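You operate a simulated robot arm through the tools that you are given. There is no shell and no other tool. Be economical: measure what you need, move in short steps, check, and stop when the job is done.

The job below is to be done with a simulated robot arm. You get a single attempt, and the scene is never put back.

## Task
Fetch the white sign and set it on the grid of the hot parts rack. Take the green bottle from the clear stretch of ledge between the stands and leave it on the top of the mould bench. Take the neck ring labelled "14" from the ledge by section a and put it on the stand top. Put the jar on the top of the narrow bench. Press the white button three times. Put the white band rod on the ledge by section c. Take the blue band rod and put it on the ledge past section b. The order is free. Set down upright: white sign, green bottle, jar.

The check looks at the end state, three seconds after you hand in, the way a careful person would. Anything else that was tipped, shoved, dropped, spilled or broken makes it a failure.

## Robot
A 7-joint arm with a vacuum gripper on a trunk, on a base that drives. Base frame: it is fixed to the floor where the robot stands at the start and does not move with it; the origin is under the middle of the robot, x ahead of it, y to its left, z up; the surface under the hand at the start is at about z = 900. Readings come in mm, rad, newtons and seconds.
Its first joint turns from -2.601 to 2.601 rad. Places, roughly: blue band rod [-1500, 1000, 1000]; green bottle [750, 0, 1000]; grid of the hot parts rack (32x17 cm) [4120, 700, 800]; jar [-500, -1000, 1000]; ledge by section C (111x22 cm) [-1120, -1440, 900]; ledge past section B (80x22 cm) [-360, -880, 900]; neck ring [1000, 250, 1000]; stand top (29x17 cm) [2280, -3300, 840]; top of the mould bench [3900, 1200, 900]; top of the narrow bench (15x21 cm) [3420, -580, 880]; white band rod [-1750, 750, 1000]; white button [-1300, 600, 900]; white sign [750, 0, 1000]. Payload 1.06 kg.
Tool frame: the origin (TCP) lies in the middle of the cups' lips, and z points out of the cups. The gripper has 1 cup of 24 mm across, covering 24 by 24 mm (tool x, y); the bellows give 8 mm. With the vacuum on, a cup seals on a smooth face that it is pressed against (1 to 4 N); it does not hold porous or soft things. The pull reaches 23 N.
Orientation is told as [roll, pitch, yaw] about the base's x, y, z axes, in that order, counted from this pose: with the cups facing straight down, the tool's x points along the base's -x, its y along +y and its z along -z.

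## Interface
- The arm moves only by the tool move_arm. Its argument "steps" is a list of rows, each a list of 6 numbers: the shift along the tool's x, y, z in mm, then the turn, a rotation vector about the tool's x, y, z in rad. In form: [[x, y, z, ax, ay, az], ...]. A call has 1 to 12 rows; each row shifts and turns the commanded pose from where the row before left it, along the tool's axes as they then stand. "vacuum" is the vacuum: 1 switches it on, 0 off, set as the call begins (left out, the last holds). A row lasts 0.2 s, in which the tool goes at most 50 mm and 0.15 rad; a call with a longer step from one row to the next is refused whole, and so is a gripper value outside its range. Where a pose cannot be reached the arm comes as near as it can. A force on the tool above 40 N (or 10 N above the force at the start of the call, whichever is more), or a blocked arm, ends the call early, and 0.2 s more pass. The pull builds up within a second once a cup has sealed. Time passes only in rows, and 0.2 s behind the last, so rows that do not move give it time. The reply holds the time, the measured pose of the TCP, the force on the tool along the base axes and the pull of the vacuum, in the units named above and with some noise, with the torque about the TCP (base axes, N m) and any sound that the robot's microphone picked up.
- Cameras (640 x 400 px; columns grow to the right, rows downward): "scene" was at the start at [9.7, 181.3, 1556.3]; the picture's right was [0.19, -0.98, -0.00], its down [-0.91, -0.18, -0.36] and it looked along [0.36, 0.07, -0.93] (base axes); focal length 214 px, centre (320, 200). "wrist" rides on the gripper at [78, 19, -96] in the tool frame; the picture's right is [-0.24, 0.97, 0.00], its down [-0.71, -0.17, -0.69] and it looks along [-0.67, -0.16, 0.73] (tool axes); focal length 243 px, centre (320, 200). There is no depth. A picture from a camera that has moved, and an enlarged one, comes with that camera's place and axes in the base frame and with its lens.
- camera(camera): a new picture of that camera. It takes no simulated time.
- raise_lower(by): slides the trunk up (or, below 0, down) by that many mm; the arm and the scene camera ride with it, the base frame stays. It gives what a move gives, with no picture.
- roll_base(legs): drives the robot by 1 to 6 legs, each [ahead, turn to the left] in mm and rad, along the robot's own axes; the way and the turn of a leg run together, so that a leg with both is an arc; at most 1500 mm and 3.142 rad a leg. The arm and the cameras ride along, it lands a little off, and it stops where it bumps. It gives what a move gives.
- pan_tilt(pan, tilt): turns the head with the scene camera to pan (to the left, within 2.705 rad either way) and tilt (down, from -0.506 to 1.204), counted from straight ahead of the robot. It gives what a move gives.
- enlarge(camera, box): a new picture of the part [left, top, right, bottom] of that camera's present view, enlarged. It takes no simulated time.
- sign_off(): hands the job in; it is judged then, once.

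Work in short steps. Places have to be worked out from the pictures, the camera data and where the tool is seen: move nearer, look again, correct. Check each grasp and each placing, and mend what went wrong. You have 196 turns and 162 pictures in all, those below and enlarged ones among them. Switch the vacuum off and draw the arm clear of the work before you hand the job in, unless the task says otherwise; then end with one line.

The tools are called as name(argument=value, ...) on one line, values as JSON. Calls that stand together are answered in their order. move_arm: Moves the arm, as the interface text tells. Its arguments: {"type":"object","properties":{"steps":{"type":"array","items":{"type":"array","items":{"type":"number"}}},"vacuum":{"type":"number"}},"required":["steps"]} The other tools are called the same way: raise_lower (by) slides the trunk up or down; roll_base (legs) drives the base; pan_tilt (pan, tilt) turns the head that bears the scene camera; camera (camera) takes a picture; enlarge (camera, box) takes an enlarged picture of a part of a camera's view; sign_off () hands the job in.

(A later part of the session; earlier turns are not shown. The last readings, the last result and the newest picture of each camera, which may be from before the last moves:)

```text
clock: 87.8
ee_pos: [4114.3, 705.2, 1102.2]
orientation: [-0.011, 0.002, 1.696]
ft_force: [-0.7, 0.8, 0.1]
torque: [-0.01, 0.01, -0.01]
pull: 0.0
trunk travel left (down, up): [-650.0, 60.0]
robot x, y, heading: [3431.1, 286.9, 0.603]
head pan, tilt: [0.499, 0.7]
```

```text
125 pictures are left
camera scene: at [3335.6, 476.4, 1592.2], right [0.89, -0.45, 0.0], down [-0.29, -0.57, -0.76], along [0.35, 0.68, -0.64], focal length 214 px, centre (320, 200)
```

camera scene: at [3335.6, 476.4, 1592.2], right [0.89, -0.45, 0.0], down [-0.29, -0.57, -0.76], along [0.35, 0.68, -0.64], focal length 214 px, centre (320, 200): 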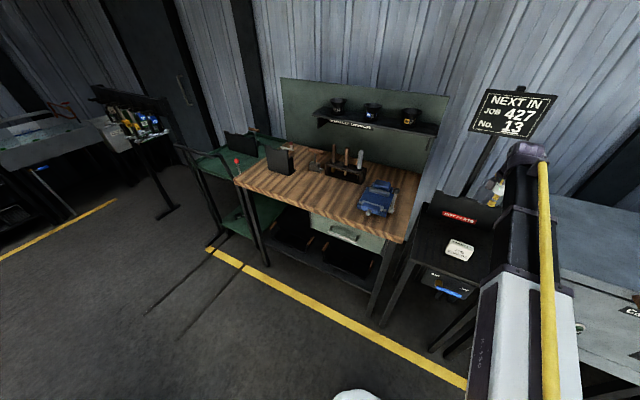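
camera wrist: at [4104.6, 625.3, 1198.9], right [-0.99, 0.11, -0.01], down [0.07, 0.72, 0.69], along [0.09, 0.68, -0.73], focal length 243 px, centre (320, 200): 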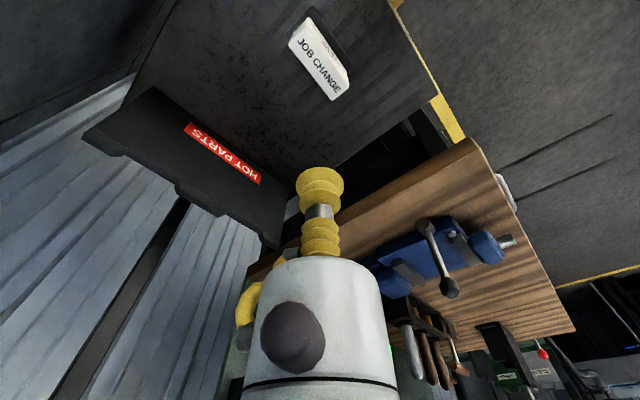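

The mould bench has a clear front area and the narrow bench carries buckets, with a tray on it perhaps. I'll raise and retract the arm, then drive back for the bottle.

move_arm(steps=[[8, 35, -30, 0, 0, 0], [8, 35, -30, 0, 0, 0], [8, 35, -30, 0, 0, 0], [0, 0, 0, 0, 0, 0]])

roll_base(legs=[[0, 1.8], [1113, 0], [0, 0.063], [1400, 0], [0, 1.385]])

```text
clock: 88.8
ee_pos: [4009.8, 668.4, 1192.7]
orientation: [-0.012, 0.002, 1.697]
ft_force: [-0.6, -0.5, -0.4]
torque: [-0.01, -0.02, -0.01]
pull: 0.0
trunk travel left (down, up): [-650.0, 60.0]
robot x, y, heading: [3431.2, 283.4, 0.606]
head pan, tilt: [0.499, 0.7]
```

```text
clock: 109.3
ee_pos: [985.7, 1467.5, 1191.1]
orientation: [-0.013, 0.001, -1.331]
ft_force: [-0.2, -0.7, -0.1]
torque: [-0.02, 0.0, -0.01]
pull: 0.0
trunk travel left (down, up): [-650.0, 60.0]
robot x, y, heading: [1514.8, 1919.0, -2.422]
head pan, tilt: [0.499, 0.7]
```

On course. I'll continue to the bottle stance.

roll_base(legs=[[1500, -0.008], [717, 0], [0, 1.286], [232, 0], [0, 0.704]])

pan_tilt(pan=0.0, tilt=0.9)

camera(camera="scene")

```text
clock: 126.7
ee_pos: [537.4, -54.4, 1191.8]
orientation: [-0.012, 0.002, 0.649]
ft_force: [-0.4, -0.9, 0.1]
torque: [0.03, 0.02, 0.02]
pull: 0.0
trunk travel left (down, up): [-650.0, 60.0]
robot x, y, heading: [-84.9, 255.8, -0.45]
head pan, tilt: [0.499, 0.7]
```

```text
clock: 127.6
ee_pos: [537.8, -54.5, 1191.8]
orientation: [-0.013, 0.001, 0.648]
ft_force: [-1.0, 0.1, 0.0]
torque: [-0.03, 0.0, 0.01]
pull: 0.1
trunk travel left (down, up): [-650.0, 60.0]
robot x, y, heading: [-84.7, 256.4, -0.447]
head pan, tilt: [0.0, 0.901]
```

```text
124 pictures are left
camera scene: at [16.3, 396.5, 1576.1], right [-0.43, -0.9, 0.0], down [-0.71, 0.34, -0.62], along [0.56, -0.27, -0.78], focal length 214 px, centre (320, 200)
```

scene: 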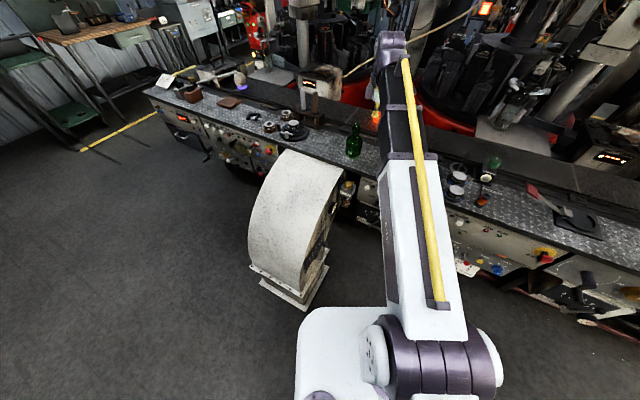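

I'll enlarge the bottle for measurements.

enlarge(camera="scene", box=[310, 100, 400, 172])

camera(camera="wrist")

```text
5.56 times, centred on (355, 136) of scene
camera zoom: at [16.3, 396.5, 1576.1], right [-0.43, -0.9, 0.0], down [-0.71, 0.34, -0.62], along [0.56, -0.27, -0.78], focal length 1192 px, centre (126, 556)
```

zoom: 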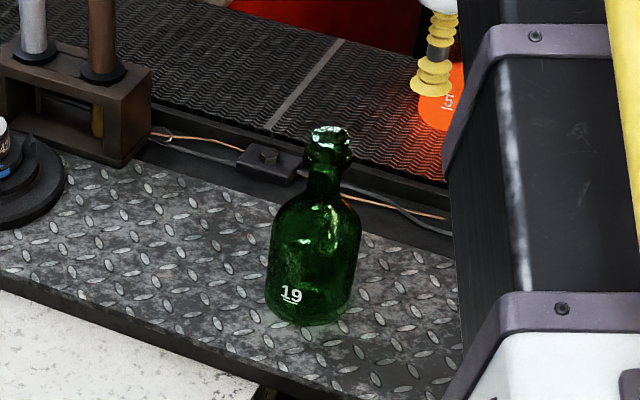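

```text
122 pictures are left
camera wrist: at [464.4, -86.1, 1286.8], right [-0.4, 0.92, -0.01], down [0.66, 0.3, 0.69], along [0.63, 0.27, -0.73], focal length 243 px, centre (320, 200)
```

wrist: 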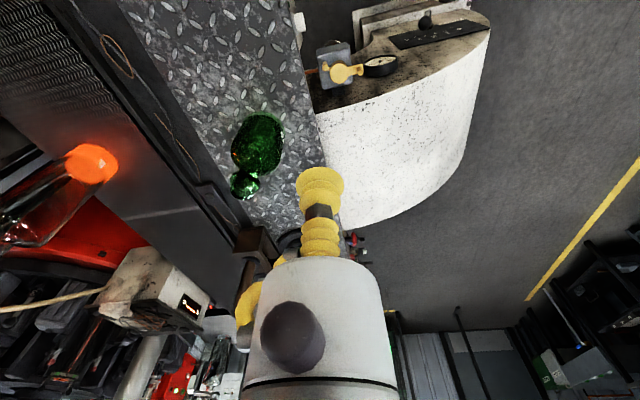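

The bottle is at about (685,-99) with a 74 mm diameter, straight sides up to z≈985 and its top near 1070. I'll align the tool with the bottle direction, then tip it horizontal above the bottle.

move_arm(steps=[[0, 0, 0, 0, 0, -0.123], [0, 0, 0, 0, 0, -0.123], [0, 0, 0, 0, 0, -0.123], [0, 0, 0, 0, 0, -0.122], [-10.35, -32.5, 0, 0, 0, 0], [-10.35, -32.5, 0, 0, 0, 0], [0, 0, 0, 0.1, 0, 0], [0, 0, 0, 0.143, 0, 0], [0, 0, 0, 0.143, 0, 0], [0, 0, 0, 0.143, 0, 0], [0, 0, 0, 0.143, 0, 0]])

move_arm(steps=[[0, 0, 0, 0.143, 0, 0], [0, 0, 0, 0.143, 0, 0], [0, 0, 0, 0.143, 0, 0], [0, 0, 0, 0.143, 0, 0], [0, 0, 0, 0.143, 0, 0], [0, 0, 0, 0.143, 0, 0], [0, 0, 0, 0.041, 0, 0], [0, 0, 0, 0, 0, 0]])

camera(camera="scene")

camera(camera="wrist")

```text
clock: 130.0
ee_pos: [605.2, -62.6, 1194.3]
orientation: [-0.684, 0.006, 1.138]
ft_force: [0.3, 0.0, -0.1]
torque: [-0.02, -0.04, -0.04]
pull: 0.0
trunk travel left (down, up): [-650.0, 60.0]
robot x, y, heading: [-82.4, 255.6, -0.447]
head pan, tilt: [0.0, 0.901]
```

```text
clock: 131.8
ee_pos: [607.1, -64.0, 1192.6]
orientation: [-1.581, 0.007, 1.138]
ft_force: [0.0, 0.2, 0.0]
torque: [-0.02, -0.02, -0.01]
pull: 0.0
trunk travel left (down, up): [-650.0, 60.0]
robot x, y, heading: [-82.7, 253.4, -0.447]
head pan, tilt: [0.0, 0.901]
```

```text
121 pictures are left
camera scene: at [16.3, 396.5, 1576.1], right [-0.43, -0.9, 0.0], down [-0.71, 0.34, -0.62], along [0.56, -0.27, -0.78], focal length 214 px, centre (320, 200)
```

scene: 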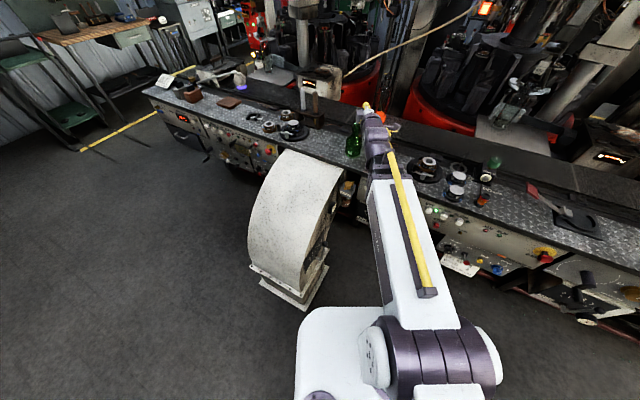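

```text
120 pictures are left
camera wrist: at [487.0, -94.6, 1172.4], right [0.11, 0.2, -0.97], down [-0.33, 0.93, 0.16], along [0.94, 0.3, 0.16], focal length 243 px, centre (320, 200)
```

wrist: 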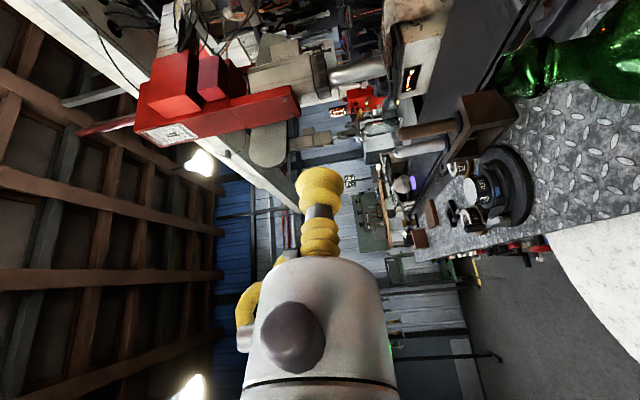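

The tool is horizontal, about 48 mm in front of the bottle face in plan. I'll lower to z≈955.

move_arm(steps=[[0, 40, 0, 0, 0, 0], [0, 40, 0, 0, 0, 0], [0, 40, 0, 0, 0, 0], [0, 40, 0, 0, 0, 0], [0, 40, 0, 0, 0, 0], [0, 37, 0, 0, 0, 0], [0, 0, 0, 0, 0, 0]])

camera(camera="wrist")

enlarge(camera="scene", box=[310, 100, 438, 180])

```text
clock: 133.4
ee_pos: [606.4, -65.5, 954.9]
orientation: [-1.582, 0.006, 1.137]
ft_force: [0.1, 0.3, -0.1]
torque: [0.0, 0.03, 0.02]
pull: 0.1
trunk travel left (down, up): [-650.0, 60.0]
robot x, y, heading: [-83.6, 257.6, -0.443]
head pan, tilt: [0.0, 0.901]
```

```text
119 pictures are left
camera wrist: at [488.4, -97.2, 935.0], right [0.1, 0.2, -0.97], down [-0.33, 0.93, 0.16], along [0.94, 0.3, 0.16], focal length 243 px, centre (320, 200)
```

wrist: 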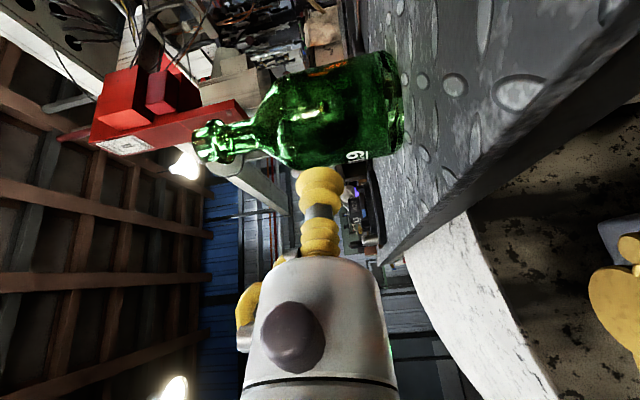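

```text
5.00 times, centred on (374, 140) of scene
camera zoom: at [16.4, 396.4, 1576.1], right [-0.43, -0.9, 0.0], down [-0.71, 0.34, -0.62], along [0.56, -0.27, -0.78], focal length 1072 px, centre (50, 500)
```

zoom: 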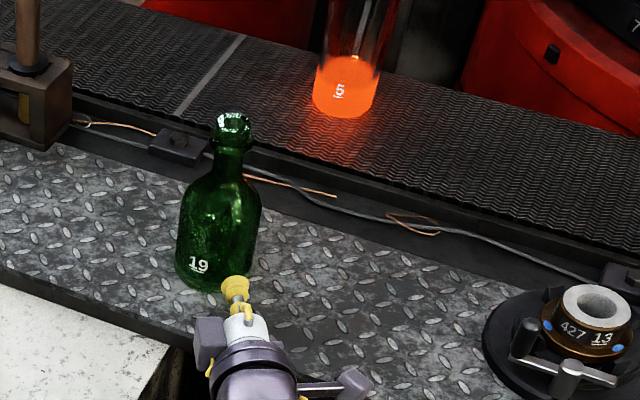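

Alignment is nearly right, with the bottle about 2–3 mm to the right. I'll nudge right and advance close with the vacuum on, then creep.

move_arm(steps=[[2, 0, 15, 0, 0, 0], [0, 0, 15, 0, 0, 0], [0, 0, 8, 0, 0, 0], [0, 0, 4, 0, 0, 0], [0, 0, 0, 0, 0, 0]], vacuum=1)

camera(camera="wrist")

```text
clock: 134.6
ee_pos: [644.6, -85.2, 954.3]
orientation: [-1.583, 0.007, 1.136]
ft_force: [-0.3, 0.0, -0.2]
torque: [-0.01, 0.01, 0.0]
pull: 0.0
trunk travel left (down, up): [-650.0, 60.0]
robot x, y, heading: [-83.7, 254.2, -0.449]
head pan, tilt: [0.0, 0.901]
```

```text
117 pictures are left
camera wrist: at [525.9, -116.7, 935.9], right [0.1, 0.2, -0.97], down [-0.33, 0.93, 0.16], along [0.94, 0.3, 0.16], focal length 243 px, centre (320, 200)
```

wrist: 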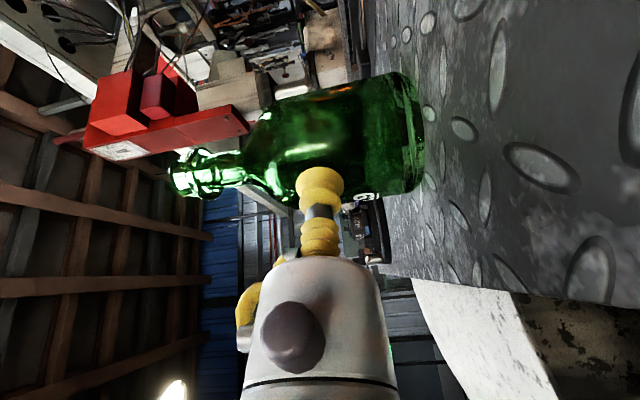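

Nearly touching, so I'll creep forward in 2 mm steps.

move_arm(steps=[[0, 0, 2, 0, 0, 0], [0, 0, 2, 0, 0, 0], [0, 0, 2, 0, 0, 0], [0, 0, 0, 0, 0, 0]])

move_arm(steps=[[0, 0, 2, 0, 0, 0], [0, 0, 2, 0, 0, 0], [0, 0, 0, 0, 0, 0]])

```text
clock: 135.6
ee_pos: [650.1, -88.0, 955.0]
orientation: [-1.578, 0.006, 1.138]
ft_force: [-0.5, 0.4, 1.0]
torque: [0.03, -0.01, -0.01]
pull: 0.1
trunk travel left (down, up): [-650.0, 60.0]
robot x, y, heading: [-86.6, 257.3, -0.444]
head pan, tilt: [0.0, 0.901]
```

```text
clock: 136.4
ee_pos: [654.0, -90.1, 956.3]
orientation: [-1.581, 0.007, 1.139]
ft_force: [0.0, 0.3, -0.1]
torque: [0.02, 0.03, 0.0]
pull: 0.1
trunk travel left (down, up): [-650.0, 60.0]
robot x, y, heading: [-84.2, 252.5, -0.446]
head pan, tilt: [0.0, 0.901]
```

move_arm(steps=[[0, 0, 2, 0, 0, 0], [0, 0, 2, 0, 0, 0], [0, 0, 1, 0, 0, 0], [0, 0, 0, 0, 0, 0]])

camera(camera="wrist")

```text
clock: 137.4
ee_pos: [656.5, -91.9, 955.7]
orientation: [-1.581, 0.008, 1.138]
ft_force: [-0.9, 1.6, -0.1]
torque: [0.02, 0.04, 0.07]
pull: 23.1
trunk travel left (down, up): [-650.0, 60.0]
robot x, y, heading: [-83.7, 254.5, -0.442]
head pan, tilt: [0.0, 0.901]
```

```text
116 pictures are left
camera wrist: at [539.1, -122.9, 936.1], right [0.1, 0.2, -0.97], down [-0.33, 0.93, 0.16], along [0.94, 0.3, 0.16], focal length 243 px, centre (320, 200)
```

wrist: 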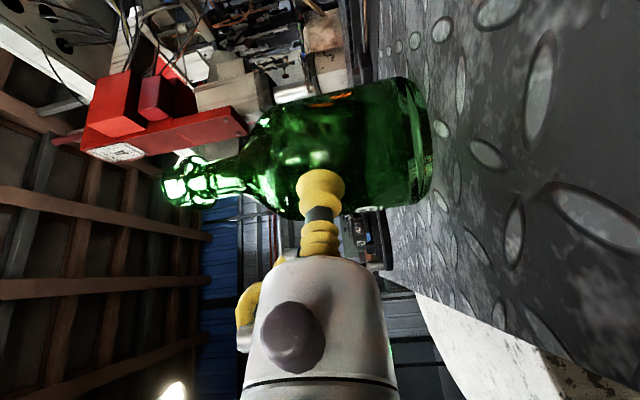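

The bottle is sealed (23.1 N). I'll lift it straight up.

move_arm(steps=[[0, -3, 0, 0, 0, 0], [0, -7, 0, 0, 0, 0], [0, -20, 0, 0, 0, 0], [0, -35, 0, 0, 0, 0], [0, -40, 0, 0, 0, 0], [0, -40, 0, 0, 0, 0], [0, -40, 0, 0, 0, 0], [0, -30, 0, 0, 0, 0], [0, 0, 0, 0, 0, 0]])

camera(camera="wrist")

```text
clock: 139.4
ee_pos: [658.1, -89.6, 1172.1]
orientation: [-1.582, 0.006, 1.133]
ft_force: [1.0, 0.6, -3.6]
torque: [0.01, 0.17, 0.02]
pull: 23.2
trunk travel left (down, up): [-650.0, 60.0]
robot x, y, heading: [-84.7, 256.5, -0.449]
head pan, tilt: [0.0, 0.901]
```

```text
115 pictures are left
camera wrist: at [538.7, -119.8, 1151.3], right [0.11, 0.2, -0.97], down [-0.32, 0.93, 0.16], along [0.94, 0.3, 0.16], focal length 243 px, centre (320, 200)
```

wrist: 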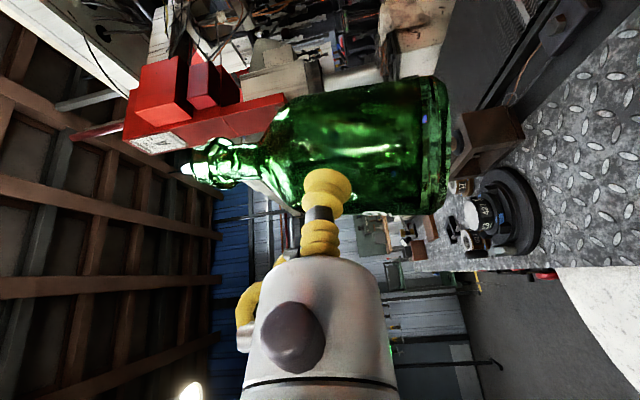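

The bottle is held (3.6 N). I'll retract a little, reverse from the ledge and drive toward the mould bench.

move_arm(steps=[[0, 0, -30, 0, 0, 0], [0, 0, -30, 0, 0, 0], [0, 0, -20, 0, 0, 0]])

roll_base(legs=[[-200, 0], [0, 1.14], [1500, 0], [750, 0], [0, -1.24]])

```text
clock: 140.2
ee_pos: [584.2, -54.5, 1169.7]
orientation: [-1.58, 0.006, 1.138]
ft_force: [0.2, -0.5, -2.9]
torque: [0.06, 0.18, 0.05]
pull: 22.7
trunk travel left (down, up): [-650.0, 60.0]
robot x, y, heading: [-84.2, 256.5, -0.446]
head pan, tilt: [0.0, 0.901]
```

```text
clock: 158.4
ee_pos: [2115.0, 1346.8, 1170.8]
orientation: [-1.579, 0.006, 1.014]
ft_force: [-1.1, -0.4, -3.7]
torque: [0.07, 0.16, -0.01]
pull: 22.8
trunk travel left (down, up): [-650.0, 60.0]
robot x, y, heading: [1488.6, 1741.4, -0.567]
head pan, tilt: [0.0, 0.901]
```

roll_base(legs=[[0, 0.034], [1500, 0], [217, 0], [0, 1.108]])

pan_tilt(pan=0.0, tilt=0.7)

camera(camera="scene")

```text
clock: 170.2
ee_pos: [3580.0, 1253.6, 1168.1]
orientation: [-1.579, 0.006, 2.139]
ft_force: [0.7, -0.7, -3.6]
torque: [-0.11, 0.15, 0.04]
pull: 23.0
trunk travel left (down, up): [-650.0, 60.0]
robot x, y, heading: [2963.1, 852.8, 0.553]
head pan, tilt: [0.0, 0.901]
```

```text
clock: 171.0
ee_pos: [3580.4, 1251.8, 1169.2]
orientation: [-1.581, 0.006, 2.14]
ft_force: [-0.9, 0.0, -3.2]
torque: [-0.15, 0.1, 0.05]
pull: 22.8
trunk travel left (down, up): [-650.0, 60.0]
robot x, y, heading: [2953.7, 855.4, 0.557]
head pan, tilt: [0.0, 0.7]
```

```text
114 pictures are left
camera scene: at [2901.6, 1021.8, 1592.2], right [0.53, -0.85, 0.0], down [-0.55, -0.34, -0.76], along [0.65, 0.4, -0.64], focal length 214 px, centre (320, 200)
```

scene: 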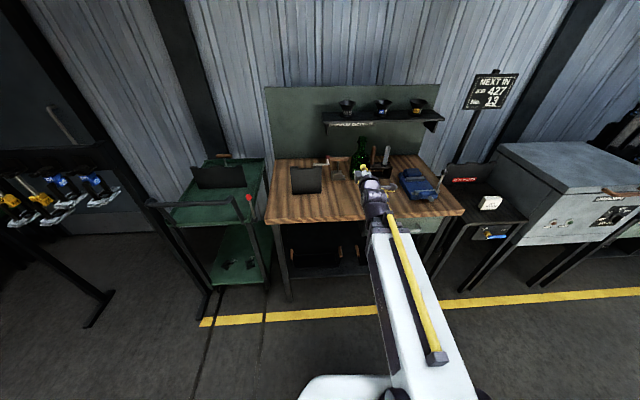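

The bench edge is re-measured and the target spot is about (3675,1345). I'll move over it and descend most of the way.

move_arm(steps=[[-9, 0, 31, 0, 0, 0], [-9, 0, 31, 0, 0, 0], [-9, 0, 31, 0, 0, 0], [0, 40, 0, 0, 0, 0], [0, 40, 0, 0, 0, 0], [0, 40, 0, 0, 0, 0], [0, 40, 0, 0, 0, 0], [0, 20, 0, 0, 0, 0], [0, 0, 0, 0, 0, 0]])

camera(camera="wrist")

enlarge(camera="scene", box=[260, 130, 480, 250])

```text
clock: 173.0
ee_pos: [3639.4, 1336.1, 992.9]
orientation: [-1.577, 0.005, 2.13]
ft_force: [0.6, 0.1, -3.5]
torque: [-0.14, 0.15, 0.02]
pull: 23.1
out of reach, approached as far as the arm can: row 7, 8
trunk travel left (down, up): [-650.0, 60.0]
robot x, y, heading: [2955.4, 853.6, 0.556]
head pan, tilt: [0.0, 0.7]
```

```text
113 pictures are left
camera wrist: at [3600.2, 1219.3, 973.6], right [-0.12, 0.2, -0.97], down [-0.96, 0.24, 0.16], along [0.26, 0.95, 0.16], focal length 243 px, centre (320, 200)
```

wrist: 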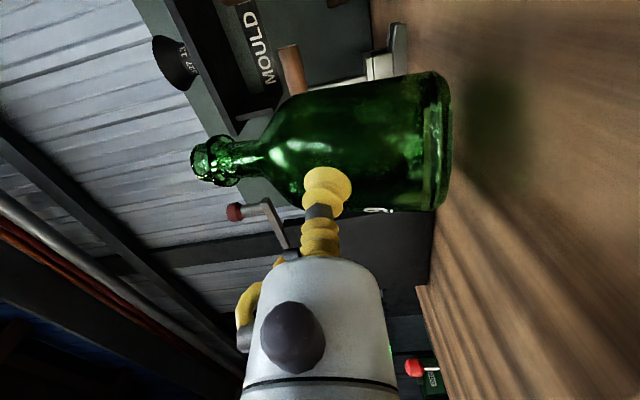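

```text
2.91 times, centred on (370, 190) of scene
camera zoom: at [2901.7, 1021.9, 1592.2], right [0.53, -0.85, 0.0], down [-0.55, -0.34, -0.76], along [0.65, 0.4, -0.64], focal length 624 px, centre (174, 229)
```

zoom: 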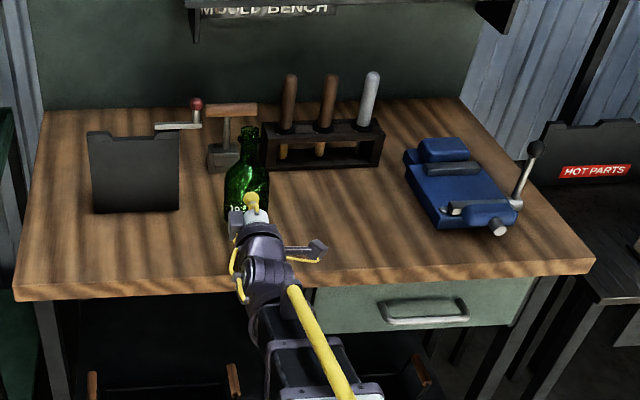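

The arm is at its reach limit for lower z, so I'll lower with the trunk instead.

raise_lower(by=-28)

camera(camera="wrist")

```text
clock: 173.7
ee_pos: [3639.9, 1335.5, 965.9]
orientation: [-1.579, 0.005, 2.129]
ft_force: [-0.4, 0.3, -0.2]
torque: [-0.03, 0.04, 0.04]
pull: 23.1
trunk travel left (down, up): [-622.0, 88.0]
robot x, y, heading: [2955.6, 858.9, 0.554]
head pan, tilt: [0.0, 0.7]
```

```text
111 pictures are left
camera wrist: at [3600.2, 1219.2, 945.9], right [-0.12, 0.2, -0.97], down [-0.96, 0.24, 0.16], along [0.26, 0.95, 0.16], focal length 243 px, centre (320, 200)
```

wrist: 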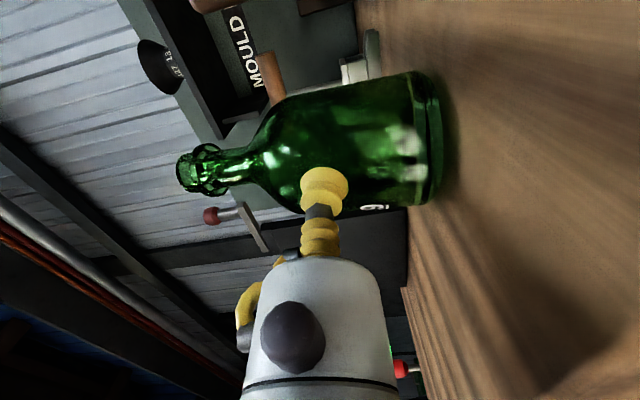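

The weight is now on the bench (force ≈0). I'll lower 1 mm more, then release and back straight off.

raise_lower(by=-1)

move_arm(steps=[[0, 0, 0, 0, 0, 0], [0, 0, 0, 0, 0, 0], [0, 0, 0, 0, 0, 0], [0, 0, 0, 0, 0, 0], [0, 0, -2, 0, 0, 0], [0, 0, -3, 0, 0, 0], [0, 0, -10, 0, 0, 0], [0, 0, -30, 0, 0, 0], [0, 0, -40, 0, 0, 0]], vacuum=0)

camera(camera="wrist")

```text
clock: 174.2
ee_pos: [3638.6, 1335.7, 963.9]
orientation: [-1.578, 0.005, 2.127]
ft_force: [-1.0, -0.8, 1.3]
torque: [0.03, -0.05, 0.03]
pull: 22.9
trunk travel left (down, up): [-621.0, 89.0]
robot x, y, heading: [2955.8, 855.2, 0.557]
head pan, tilt: [0.0, 0.7]
```

```text
clock: 176.2
ee_pos: [3565.8, 1289.9, 963.4]
orientation: [-1.578, 0.005, 2.129]
ft_force: [-0.6, 1.4, 0.7]
torque: [0.01, 0.03, -0.01]
pull: 0.1
trunk travel left (down, up): [-621.0, 89.0]
robot x, y, heading: [2958.1, 856.3, 0.556]
head pan, tilt: [0.0, 0.7]
```

```text
110 pictures are left
camera wrist: at [3527.6, 1173.0, 945.1], right [-0.12, 0.2, -0.97], down [-0.96, 0.24, 0.16], along [0.26, 0.95, 0.16], focal length 243 px, centre (320, 200)
```

wrist: 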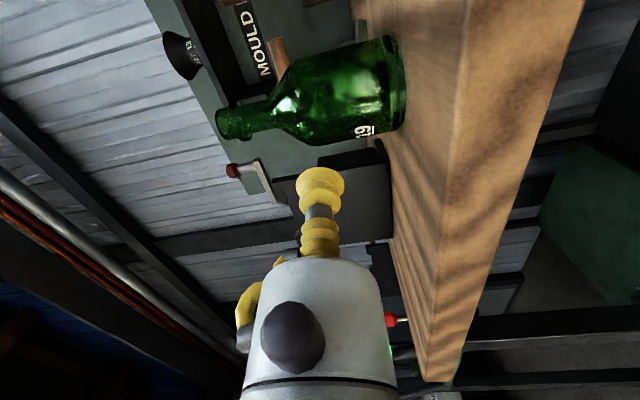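

The bottle stands on the mould bench. I'll raise the arm clear, tip the tool back to vertical and restore the trunk.

move_arm(steps=[[0, 0, -20, 0, 0, 0], [0, -45, 0, 0, 0, 0], [0, -45, 0, 0, 0, 0], [0, -45, 0, 0, 0, 0], [0, -45, 0, 0, 0, 0], [0, -45, 0, 0, 0, 0], [0, 0, 0, -0.143, 0, 0], [0, 0, 0, -0.143, 0, 0], [0, 0, 0, -0.143, 0, 0], [0, 0, 0, -0.143, 0, 0], [0, 0, 0, -0.143, 0, 0], [0, 0, 0, -0.143, 0, 0]])

move_arm(steps=[[0, 0, 0, -0.143, 0, 0], [0, 0, 0, -0.143, 0, 0], [0, 0, 0, -0.143, 0, 0], [0, 0, 0, -0.143, 0, 0], [0, 0, 0, -0.148, 0, 0]])

raise_lower(by=29)

roll_base(legs=[[0, 2.038], [1238, 0], [0, 1.013], [882, 0], [0, 1.011]])

pan_tilt(pan=0.0, tilt=0.9)

camera(camera="scene")

```text
clock: 178.8
ee_pos: [3548.0, 1281.6, 1188.5]
orientation: [-0.717, 0.005, 2.131]
ft_force: [-0.1, 0.7, -0.2]
torque: [0.02, -0.01, 0.02]
pull: 0.0
trunk travel left (down, up): [-621.0, 89.0]
robot x, y, heading: [2959.9, 857.1, 0.554]
head pan, tilt: [0.0, 0.7]
```

```text
clock: 180.0
ee_pos: [3547.9, 1281.0, 1188.7]
orientation: [0.003, 0.006, 2.129]
ft_force: [0.1, -0.7, -0.8]
torque: [0.02, -0.02, -0.01]
pull: 0.0
trunk travel left (down, up): [-621.0, 89.0]
robot x, y, heading: [2959.3, 854.9, 0.549]
head pan, tilt: [0.0, 0.7]
```

```text
clock: 180.7
ee_pos: [3547.9, 1281.4, 1217.0]
orientation: [0.001, 0.007, 2.129]
ft_force: [-1.3, 0.2, -0.5]
torque: [0.02, 0.01, 0.0]
pull: 0.1
trunk travel left (down, up): [-650.0, 60.0]
robot x, y, heading: [2956.8, 856.3, 0.559]
head pan, tilt: [0.0, 0.7]
```

```text
clock: 201.2
ee_pos: [1074.9, 403.4, 1217.6]
orientation: [0.0, 0.006, -0.115]
ft_force: [0.8, -0.3, -0.4]
torque: [-0.01, 0.0, -0.04]
pull: 0.1
trunk travel left (down, up): [-650.0, 60.0]
robot x, y, heading: [1113.6, 1131.1, -1.686]
head pan, tilt: [0.0, 0.7]
```

```text
clock: 202.0
ee_pos: [1074.0, 401.1, 1217.0]
orientation: [0.0, 0.006, -0.115]
ft_force: [0.8, 0.2, 0.4]
torque: [0.02, -0.02, -0.02]
pull: 0.0
trunk travel left (down, up): [-650.0, 60.0]
robot x, y, heading: [1107.8, 1129.5, -1.693]
head pan, tilt: [0.0, 0.901]
```

```text
109 pictures are left
camera scene: at [1274.9, 1079.0, 1576.1], right [-0.99, 0.12, 0.0], down [0.09, 0.78, -0.62], along [-0.07, -0.62, -0.78], focal length 214 px, centre (320, 200)
```

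scene: 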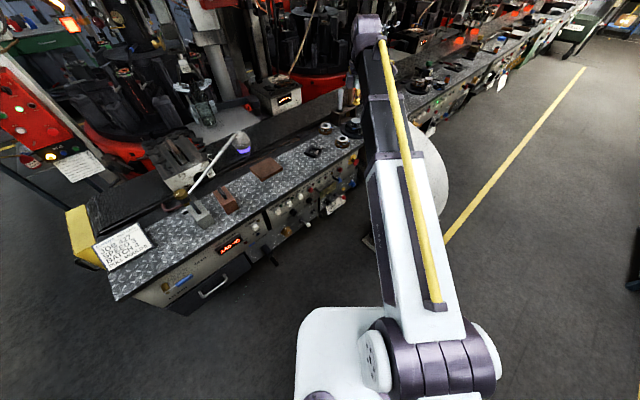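

The robot is now by section A with the rings in view; I'll enlarge them and check the wrist view.

enlarge(camera="scene", box=[290, 90, 386, 160])

camera(camera="wrist")

```text
5.71 times, centred on (338, 125) of scene
camera zoom: at [1274.9, 1079.0, 1576.1], right [-0.99, 0.12, 0.0], down [0.09, 0.78, -0.62], along [-0.07, -0.62, -0.78], focal length 1226 px, centre (217, 629)
```

zoom: 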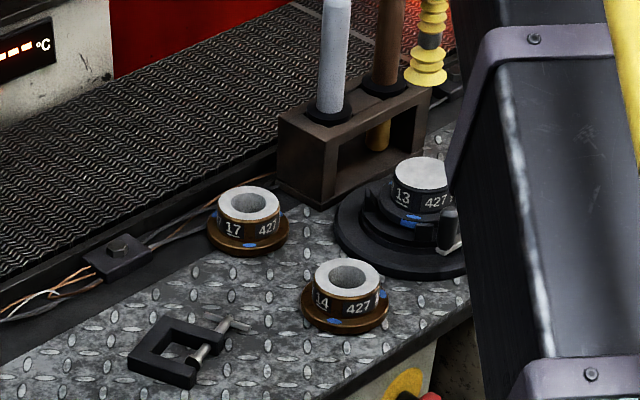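

```text
107 pictures are left
camera wrist: at [999.9, 429.8, 1313.4], right [0.35, 0.94, 0.0], down [0.69, -0.25, 0.68], along [0.64, -0.24, -0.73], focal length 243 px, centre (320, 200)
```

wrist: 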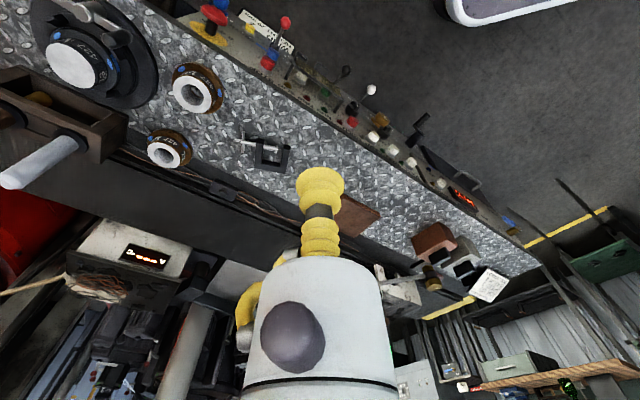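

I'll enlarge ring 14 in the wrist view to see whether its hole is open.

enlarge(camera="wrist", box=[140, 50, 240, 180])

```text
3.08 times, centred on (190, 115) of wrist
camera zoom: at [999.9, 429.8, 1313.4], right [0.35, 0.94, 0.0], down [0.69, -0.25, 0.68], along [0.64, -0.24, -0.73], focal length 746 px, centre (720, 462)
```

zoom: 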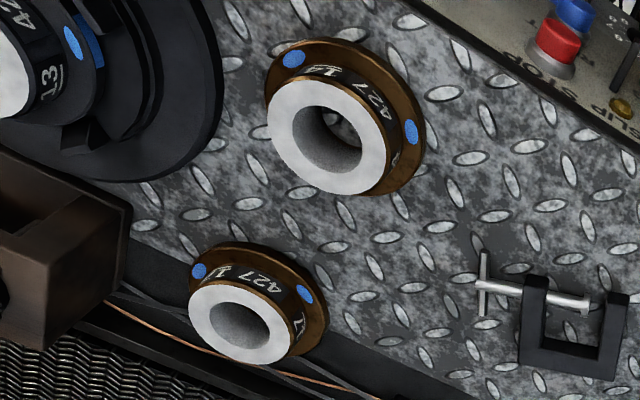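

The ring's hole is open and its rim too narrow, so I'll grip its cylindrical side (radius ≈30, centre ≈(1060,196), 73 mm from the ledge edge). I'll set the tool direction to -1.2 rad at standoff and tip it horizontal up high.

move_arm(steps=[[0, 0, 0, 0, 0, -0.122], [0, 0, 0, 0, 0, -0.122], [0, 0, 0, 0, 0, -0.121], [0, 0, 0, 0, 0, -0.121], [29.2, -32, 0, 0, 0, 0], [29.2, -32, 0, 0, 0, 0], [29.2, -32, 0, 0, 0, 0], [0, 0, 0, 0.143, 0, 0], [0, 0, 0, 0.143, 0, 0], [0, 0, 0, 0.143, 0, 0], [0, 0, 0, 0.143, 0, 0], [0, 0, 0, 0.143, 0, 0]])

move_arm(steps=[[0, 0, 0, 0.143, 0, 0], [0, 0, 0, 0.143, 0, 0], [0, 0, 0, 0.143, 0, 0], [0, 0, 0, 0.143, 0, 0], [0, 0, 0, 0.143, 0, 0], [0, 0, 0, 0.141, 0, 0], [0, 40, 0, 0, 0, 0], [0, 40, 0, 0, 0, 0], [0, 40, 0, 0, 0, 0], [0, 40, 0, 0, 0, 0], [0, 0, 0, 0, 0, 0]])

camera(camera="wrist")

enlarge(camera="scene", box=[280, 90, 440, 190])

```text
clock: 204.6
ee_pos: [1026.7, 280.9, 1218.4]
orientation: [-0.716, 0.006, 0.37]
ft_force: [0.4, 0.2, 0.1]
torque: [0.0, 0.02, -0.01]
pull: 0.0
trunk travel left (down, up): [-650.0, 60.0]
robot x, y, heading: [1108.9, 1125.2, -1.693]
head pan, tilt: [0.0, 0.901]
```

```text
clock: 207.0
ee_pos: [1039.5, 279.1, 1162.8]
orientation: [-1.526, -0.016, 0.365]
ft_force: [0.7, -0.1, 0.0]
torque: [0.02, 0.01, -0.01]
pull: 0.1
out of reach, approached as far as the arm can: row 7, 8, 9, 10
trunk travel left (down, up): [-650.0, 60.0]
robot x, y, heading: [1109.8, 1127.5, -1.689]
head pan, tilt: [0.0, 0.901]
```

```text
105 pictures are left
camera wrist: at [932.7, 342.1, 1145.8], right [0.22, 0.13, -0.97], down [0.42, 0.88, 0.21], along [0.88, -0.45, 0.14], focal length 243 px, centre (320, 200)
```

wrist: 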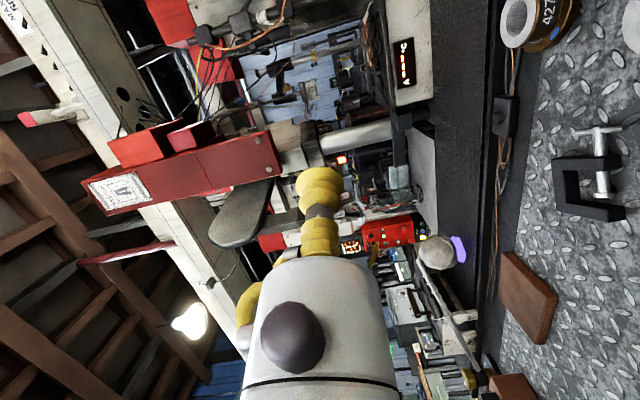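

```text
4.00 times, centred on (360, 140) of scene
camera zoom: at [1274.8, 1079.1, 1576.1], right [-0.99, 0.12, 0.0], down [0.09, 0.78, -0.62], along [-0.07, -0.62, -0.78], focal length 858 px, centre (160, 440)
```

zoom: 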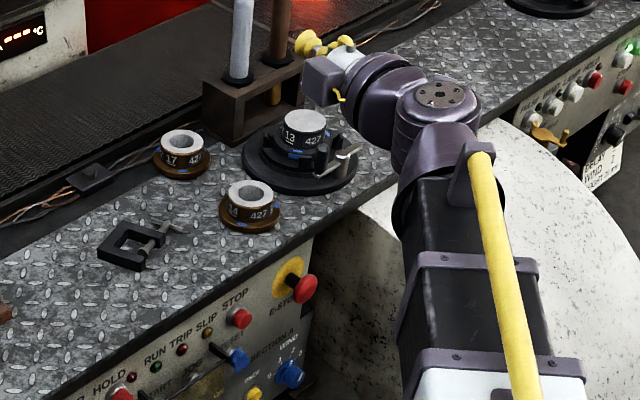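

The arm hits its reach limit at this radius, so I'll undo that lowering and use the trunk instead.

move_arm(steps=[[0, -40, 0, 0, 0, 0], [0, -40, 0, 0, 0, 0], [0, -40, 0, 0, 0, 0], [0, -40, 0, 0, 0, 0], [0, 0, 0, 0, 0, 0]])

raise_lower(by=-200)

camera(camera="wrist")

camera(camera="scene")

```text
clock: 208.2
ee_pos: [1039.8, 280.8, 1320.7]
orientation: [-1.567, 0.005, 0.373]
ft_force: [0.3, -0.4, 0.1]
torque: [-0.02, -0.02, 0.01]
pull: 0.1
trunk travel left (down, up): [-650.0, 60.0]
robot x, y, heading: [1109.9, 1125.8, -1.689]
head pan, tilt: [0.0, 0.901]
```

```text
clock: 210.3
ee_pos: [1039.0, 280.6, 1122.1]
orientation: [-1.567, 0.004, 0.369]
ft_force: [0.3, 0.4, 0.2]
torque: [-0.01, -0.01, -0.02]
pull: 0.0
trunk travel left (down, up): [-450.0, 260.0]
robot x, y, heading: [1111.7, 1131.0, -1.688]
head pan, tilt: [0.0, 0.901]
```

```text
103 pictures are left
camera wrist: at [932.4, 341.0, 1102.4], right [0.21, 0.09, -0.97], down [0.41, 0.89, 0.17], along [0.89, -0.44, 0.16], focal length 243 px, centre (320, 200)
```

wrist: 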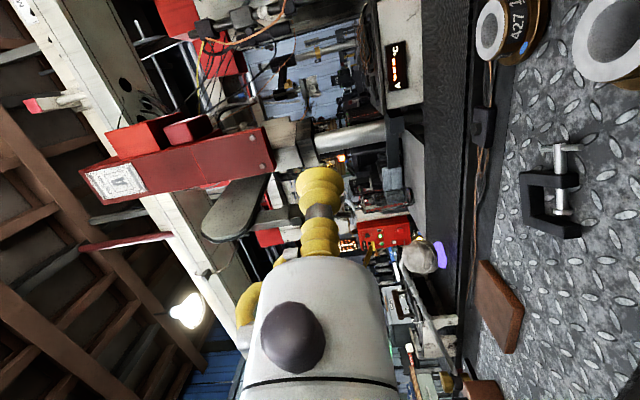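

```text
102 pictures are left
camera scene: at [1274.9, 1079.1, 1376.1], right [-0.99, 0.12, 0.0], down [0.09, 0.78, -0.62], along [-0.07, -0.62, -0.78], focal length 214 px, centre (320, 200)
```

scene: 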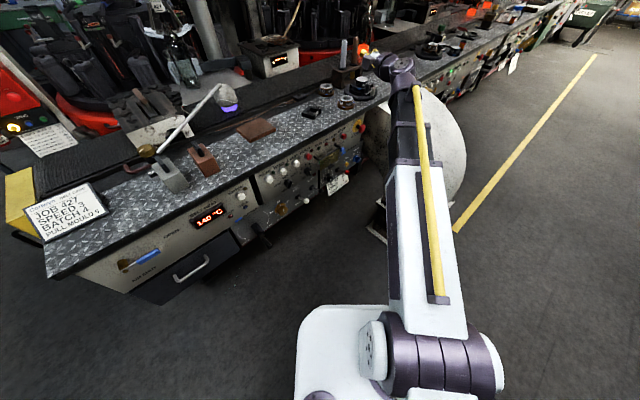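

I'll lower the trunk a further 150 mm and correct the lateral shift.

move_arm(steps=[[11.5, 0, 0, 0, 0, 0]])

raise_lower(by=-150)

camera(camera="wrist")

enlarge(camera="scene", box=[310, 40, 438, 140])

```text
clock: 210.7
ee_pos: [1029.0, 274.1, 1121.2]
orientation: [-1.568, 0.005, 0.371]
ft_force: [0.8, 0.3, 0.2]
torque: [0.01, 0.01, 0.01]
pull: 0.2
trunk travel left (down, up): [-450.0, 260.0]
robot x, y, heading: [1110.6, 1129.1, -1.688]
head pan, tilt: [0.0, 0.901]
```

```text
clock: 212.5
ee_pos: [1028.8, 276.4, 970.9]
orientation: [-1.567, 0.005, 0.371]
ft_force: [-0.7, -0.2, 0.3]
torque: [-0.03, 0.02, 0.01]
pull: 0.1
trunk travel left (down, up): [-300.0, 410.0]
robot x, y, heading: [1108.6, 1127.2, -1.69]
head pan, tilt: [0.0, 0.901]
```

```text
101 pictures are left
camera wrist: at [921.8, 336.7, 952.8], right [0.21, 0.09, -0.97], down [0.41, 0.89, 0.17], along [0.89, -0.44, 0.16], focal length 243 px, centre (320, 200)
```

wrist: 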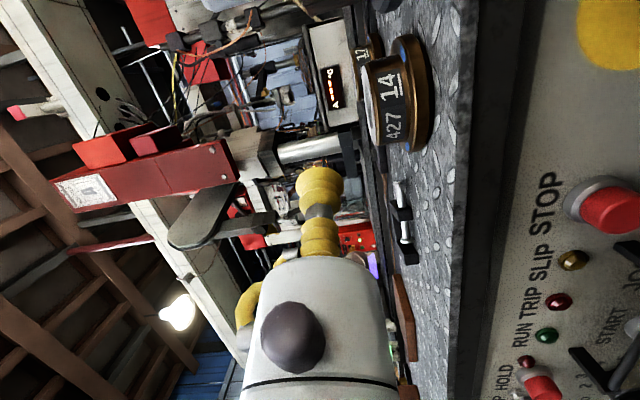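

```text
4.00 times, centred on (374, 90) of scene
camera zoom: at [1274.9, 1079.1, 1226.1], right [-0.99, 0.12, 0.0], down [0.09, 0.78, -0.62], along [-0.07, -0.62, -0.78], focal length 858 px, centre (104, 640)
```

zoom: 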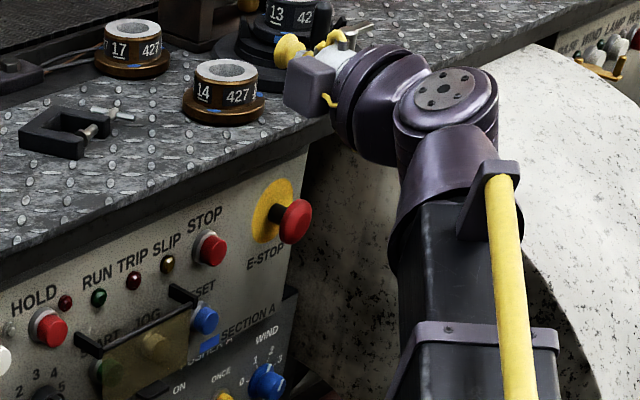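

The side view is very good. I'll enlarge the ring in the wrist view to measure the body height.

enlarge(camera="wrist", box=[340, 20, 460, 170])

```text
2.67 times, centred on (400, 95) of wrist
camera zoom: at [921.8, 336.7, 952.8], right [0.21, 0.09, -0.97], down [0.41, 0.89, 0.17], along [0.89, -0.44, 0.16], focal length 647 px, centre (107, 480)
```

zoom: 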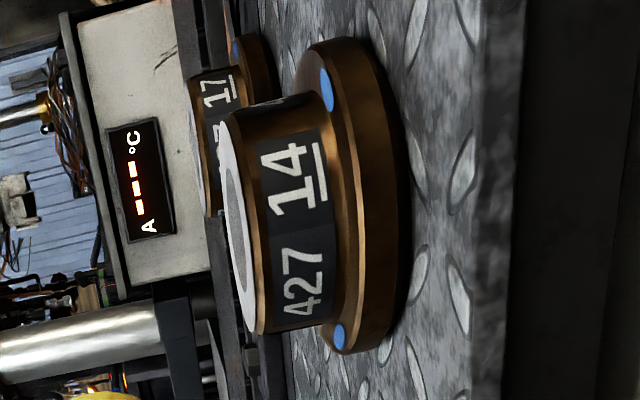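

The body spans z≈913–935, so the cup centre goes at z≈925. I'll lower by trunk and advance close.

raise_lower(by=-46)

move_arm(steps=[[-1.5, 0, 15, 0, 0, 0], [0, 0, 15, 0, 0, 0], [0, 0, 10, 0, 0, 0], [0, 0, 0, 0, 0, 0]], vacuum=1)

camera(camera="wrist")

enlarge(camera="scene", box=[320, 30, 416, 100])

```text
clock: 213.4
ee_pos: [1028.3, 275.5, 925.5]
orientation: [-1.566, 0.004, 0.369]
ft_force: [0.0, 0.0, -0.1]
torque: [0.0, -0.01, -0.01]
pull: 0.1
trunk travel left (down, up): [-254.0, 456.0]
robot x, y, heading: [1114.6, 1129.0, -1.687]
head pan, tilt: [0.0, 0.901]
```

```text
clock: 214.4
ee_pos: [1044.8, 238.4, 924.3]
orientation: [-1.567, 0.006, 0.37]
ft_force: [-0.4, 0.1, 0.1]
torque: [0.0, 0.03, -0.03]
pull: 0.0
trunk travel left (down, up): [-254.0, 456.0]
robot x, y, heading: [1111.4, 1127.4, -1.683]
head pan, tilt: [0.0, 0.901]
```

```text
98 pictures are left
camera wrist: at [938.0, 299.6, 906.2], right [0.21, 0.09, -0.97], down [0.41, 0.89, 0.17], along [0.89, -0.44, 0.16], focal length 243 px, centre (320, 200)
```

wrist: 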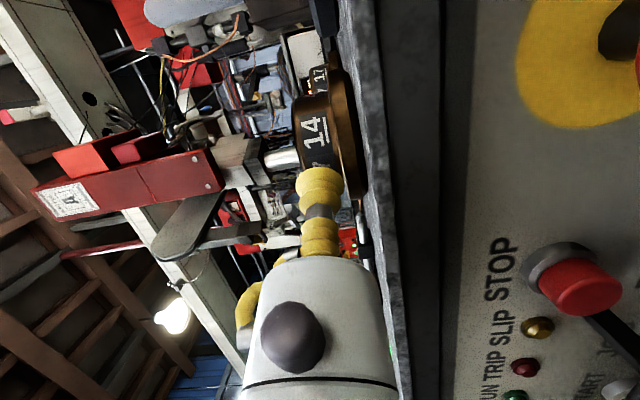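

```text
5.71 times, centred on (368, 65) of scene
camera zoom: at [1274.9, 1079.1, 1180.1], right [-0.99, 0.12, 0.0], down [0.09, 0.78, -0.62], along [-0.07, -0.62, -0.78], focal length 1226 px, centre (46, 971)
```

zoom: 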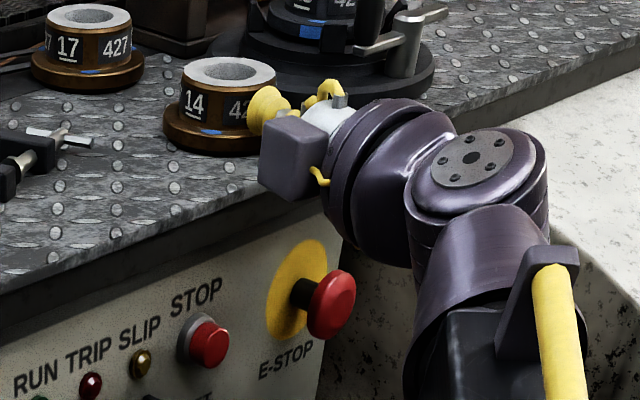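

Clear of the E-stop and nearly at the ring, I'll creep in.

move_arm(steps=[[0, 0, 3, 0, 0, 0], [0, 0, 3, 0, 0, 0], [0, 0, 2, 0, 0, 0], [0, 0, 0, 0, 0, 0]])

move_arm(steps=[[0, 0, 2, 0, 0, 0], [0, 0, 2, 0, 0, 0], [0, 0, 0, 0, 0, 0]])

```text
clock: 215.4
ee_pos: [1046.4, 232.0, 924.8]
orientation: [-1.569, 0.005, 0.372]
ft_force: [-0.9, -0.2, 0.0]
torque: [0.01, -0.04, 0.01]
pull: 0.0
trunk travel left (down, up): [-254.0, 456.0]
robot x, y, heading: [1110.6, 1127.8, -1.685]
head pan, tilt: [0.0, 0.901]
```

```text
clock: 216.2
ee_pos: [1048.8, 227.8, 924.9]
orientation: [-1.569, 0.006, 0.369]
ft_force: [-0.2, 0.1, -0.3]
torque: [0.01, -0.01, 0.03]
pull: 0.1
trunk travel left (down, up): [-254.0, 456.0]
robot x, y, heading: [1102.2, 1127.5, -1.687]
head pan, tilt: [0.0, 0.901]
```

move_arm(steps=[[0, 0, 2, 0, 0, 0], [0, 0, 2, 0, 0, 0], [0, 0, 0, 0, 0, 0]])

camera(camera="wrist")

```text
clock: 217.0
ee_pos: [1050.0, 225.2, 924.2]
orientation: [-1.567, 0.005, 0.371]
ft_force: [-0.6, 2.1, 1.9]
torque: [0.03, 0.02, 0.01]
pull: 0.1
trunk travel left (down, up): [-254.0, 456.0]
robot x, y, heading: [1111.6, 1128.4, -1.685]
head pan, tilt: [0.0, 0.901]
```

```text
96 pictures are left
camera wrist: at [943.4, 285.1, 906.7], right [0.21, 0.09, -0.97], down [0.41, 0.89, 0.17], along [0.89, -0.44, 0.16], focal length 243 px, centre (320, 200)
```

wrist: 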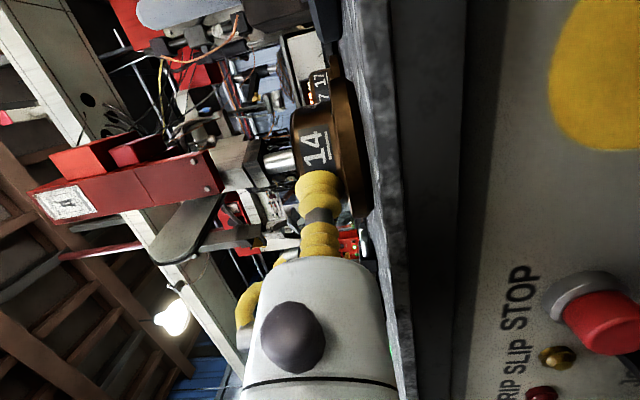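

Contact without a seal, and the upward force suggests the lip touches the flange. I'll enlarge the contact.

enlarge(camera="wrist", box=[270, 90, 390, 240])

```text
2.67 times, centred on (330, 165) of wrist
camera zoom: at [943.4, 285.1, 906.7], right [0.21, 0.09, -0.97], down [0.41, 0.89, 0.17], along [0.89, -0.44, 0.16], focal length 647 px, centre (293, 293)
```

zoom: 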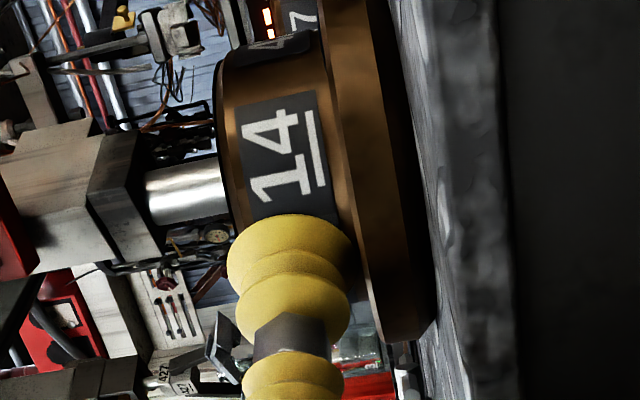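

The cup is nearly as tall as the body and slightly low. I'll back off, raise 1.5 mm and press again.

move_arm(steps=[[0, 0, -3, 0, 0, 0], [0, -1.5, 0, 0, 0, 0], [0, 0, 2, 0, 0, 0], [0, 0, 2, 0, 0, 0], [0, 0, 1, 0, 0, 0], [0, 0, 0, 0, 0, 0], [0, 0, 0, 0, 0, 0]])

```text
clock: 218.6
ee_pos: [1050.5, 222.9, 927.0]
orientation: [-1.567, 0.005, 0.37]
ft_force: [-1.5, 1.8, 0.9]
torque: [0.0, -0.03, -0.03]
pull: 0.0
trunk travel left (down, up): [-254.0, 456.0]
robot x, y, heading: [1110.0, 1130.6, -1.688]
head pan, tilt: [0.0, 0.901]
```

The reaction pushes right and up, so the cup sits right of centre. I'll back off, shift left 2 mm and up 0.7 mm, and press again.

move_arm(steps=[[0, 0, -4, 0, 0, 0], [-2.5, -0.7, 0, 0, 0, 0], [0, 0, 2, 0, 0, 0], [0, 0, 2, 0, 0, 0], [0, 0, 1, 0, 0, 0], [0, 0, 0, 0, 0, 0], [0, 0, 0, 0, 0, 0]])

enlarge(camera="scene", box=[330, 30, 400, 82])

enlarge(camera="wrist", box=[270, 90, 390, 240])

```text
clock: 220.2
ee_pos: [1052.5, 223.5, 928.1]
orientation: [-1.568, 0.005, 0.37]
ft_force: [-0.4, 1.1, 1.2]
torque: [0.03, 0.01, 0.03]
pull: 0.1
trunk travel left (down, up): [-254.0, 456.0]
robot x, y, heading: [1109.5, 1129.4, -1.687]
head pan, tilt: [0.0, 0.901]
```

```text
7.69 times, centred on (365, 56) of scene
camera zoom: at [1274.8, 1079.3, 1180.1], right [-0.99, 0.12, 0.0], down [0.09, 0.78, -0.62], along [-0.07, -0.62, -0.78], focal length 1650 px, centre (-26, 1308)
```

zoom: 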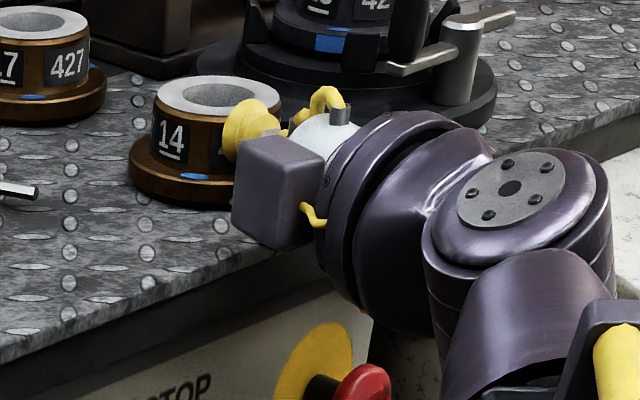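

```text
2.67 times, centred on (330, 165) of wrist
camera zoom: at [946.8, 283.3, 909.2], right [0.21, 0.09, -0.97], down [0.41, 0.89, 0.17], along [0.89, -0.44, 0.16], focal length 647 px, centre (293, 293)
```

zoom: 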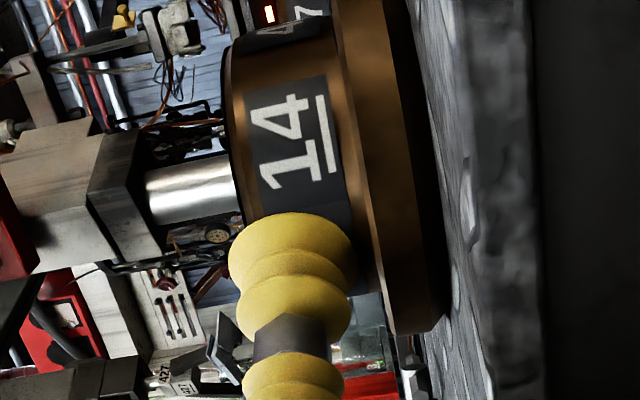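

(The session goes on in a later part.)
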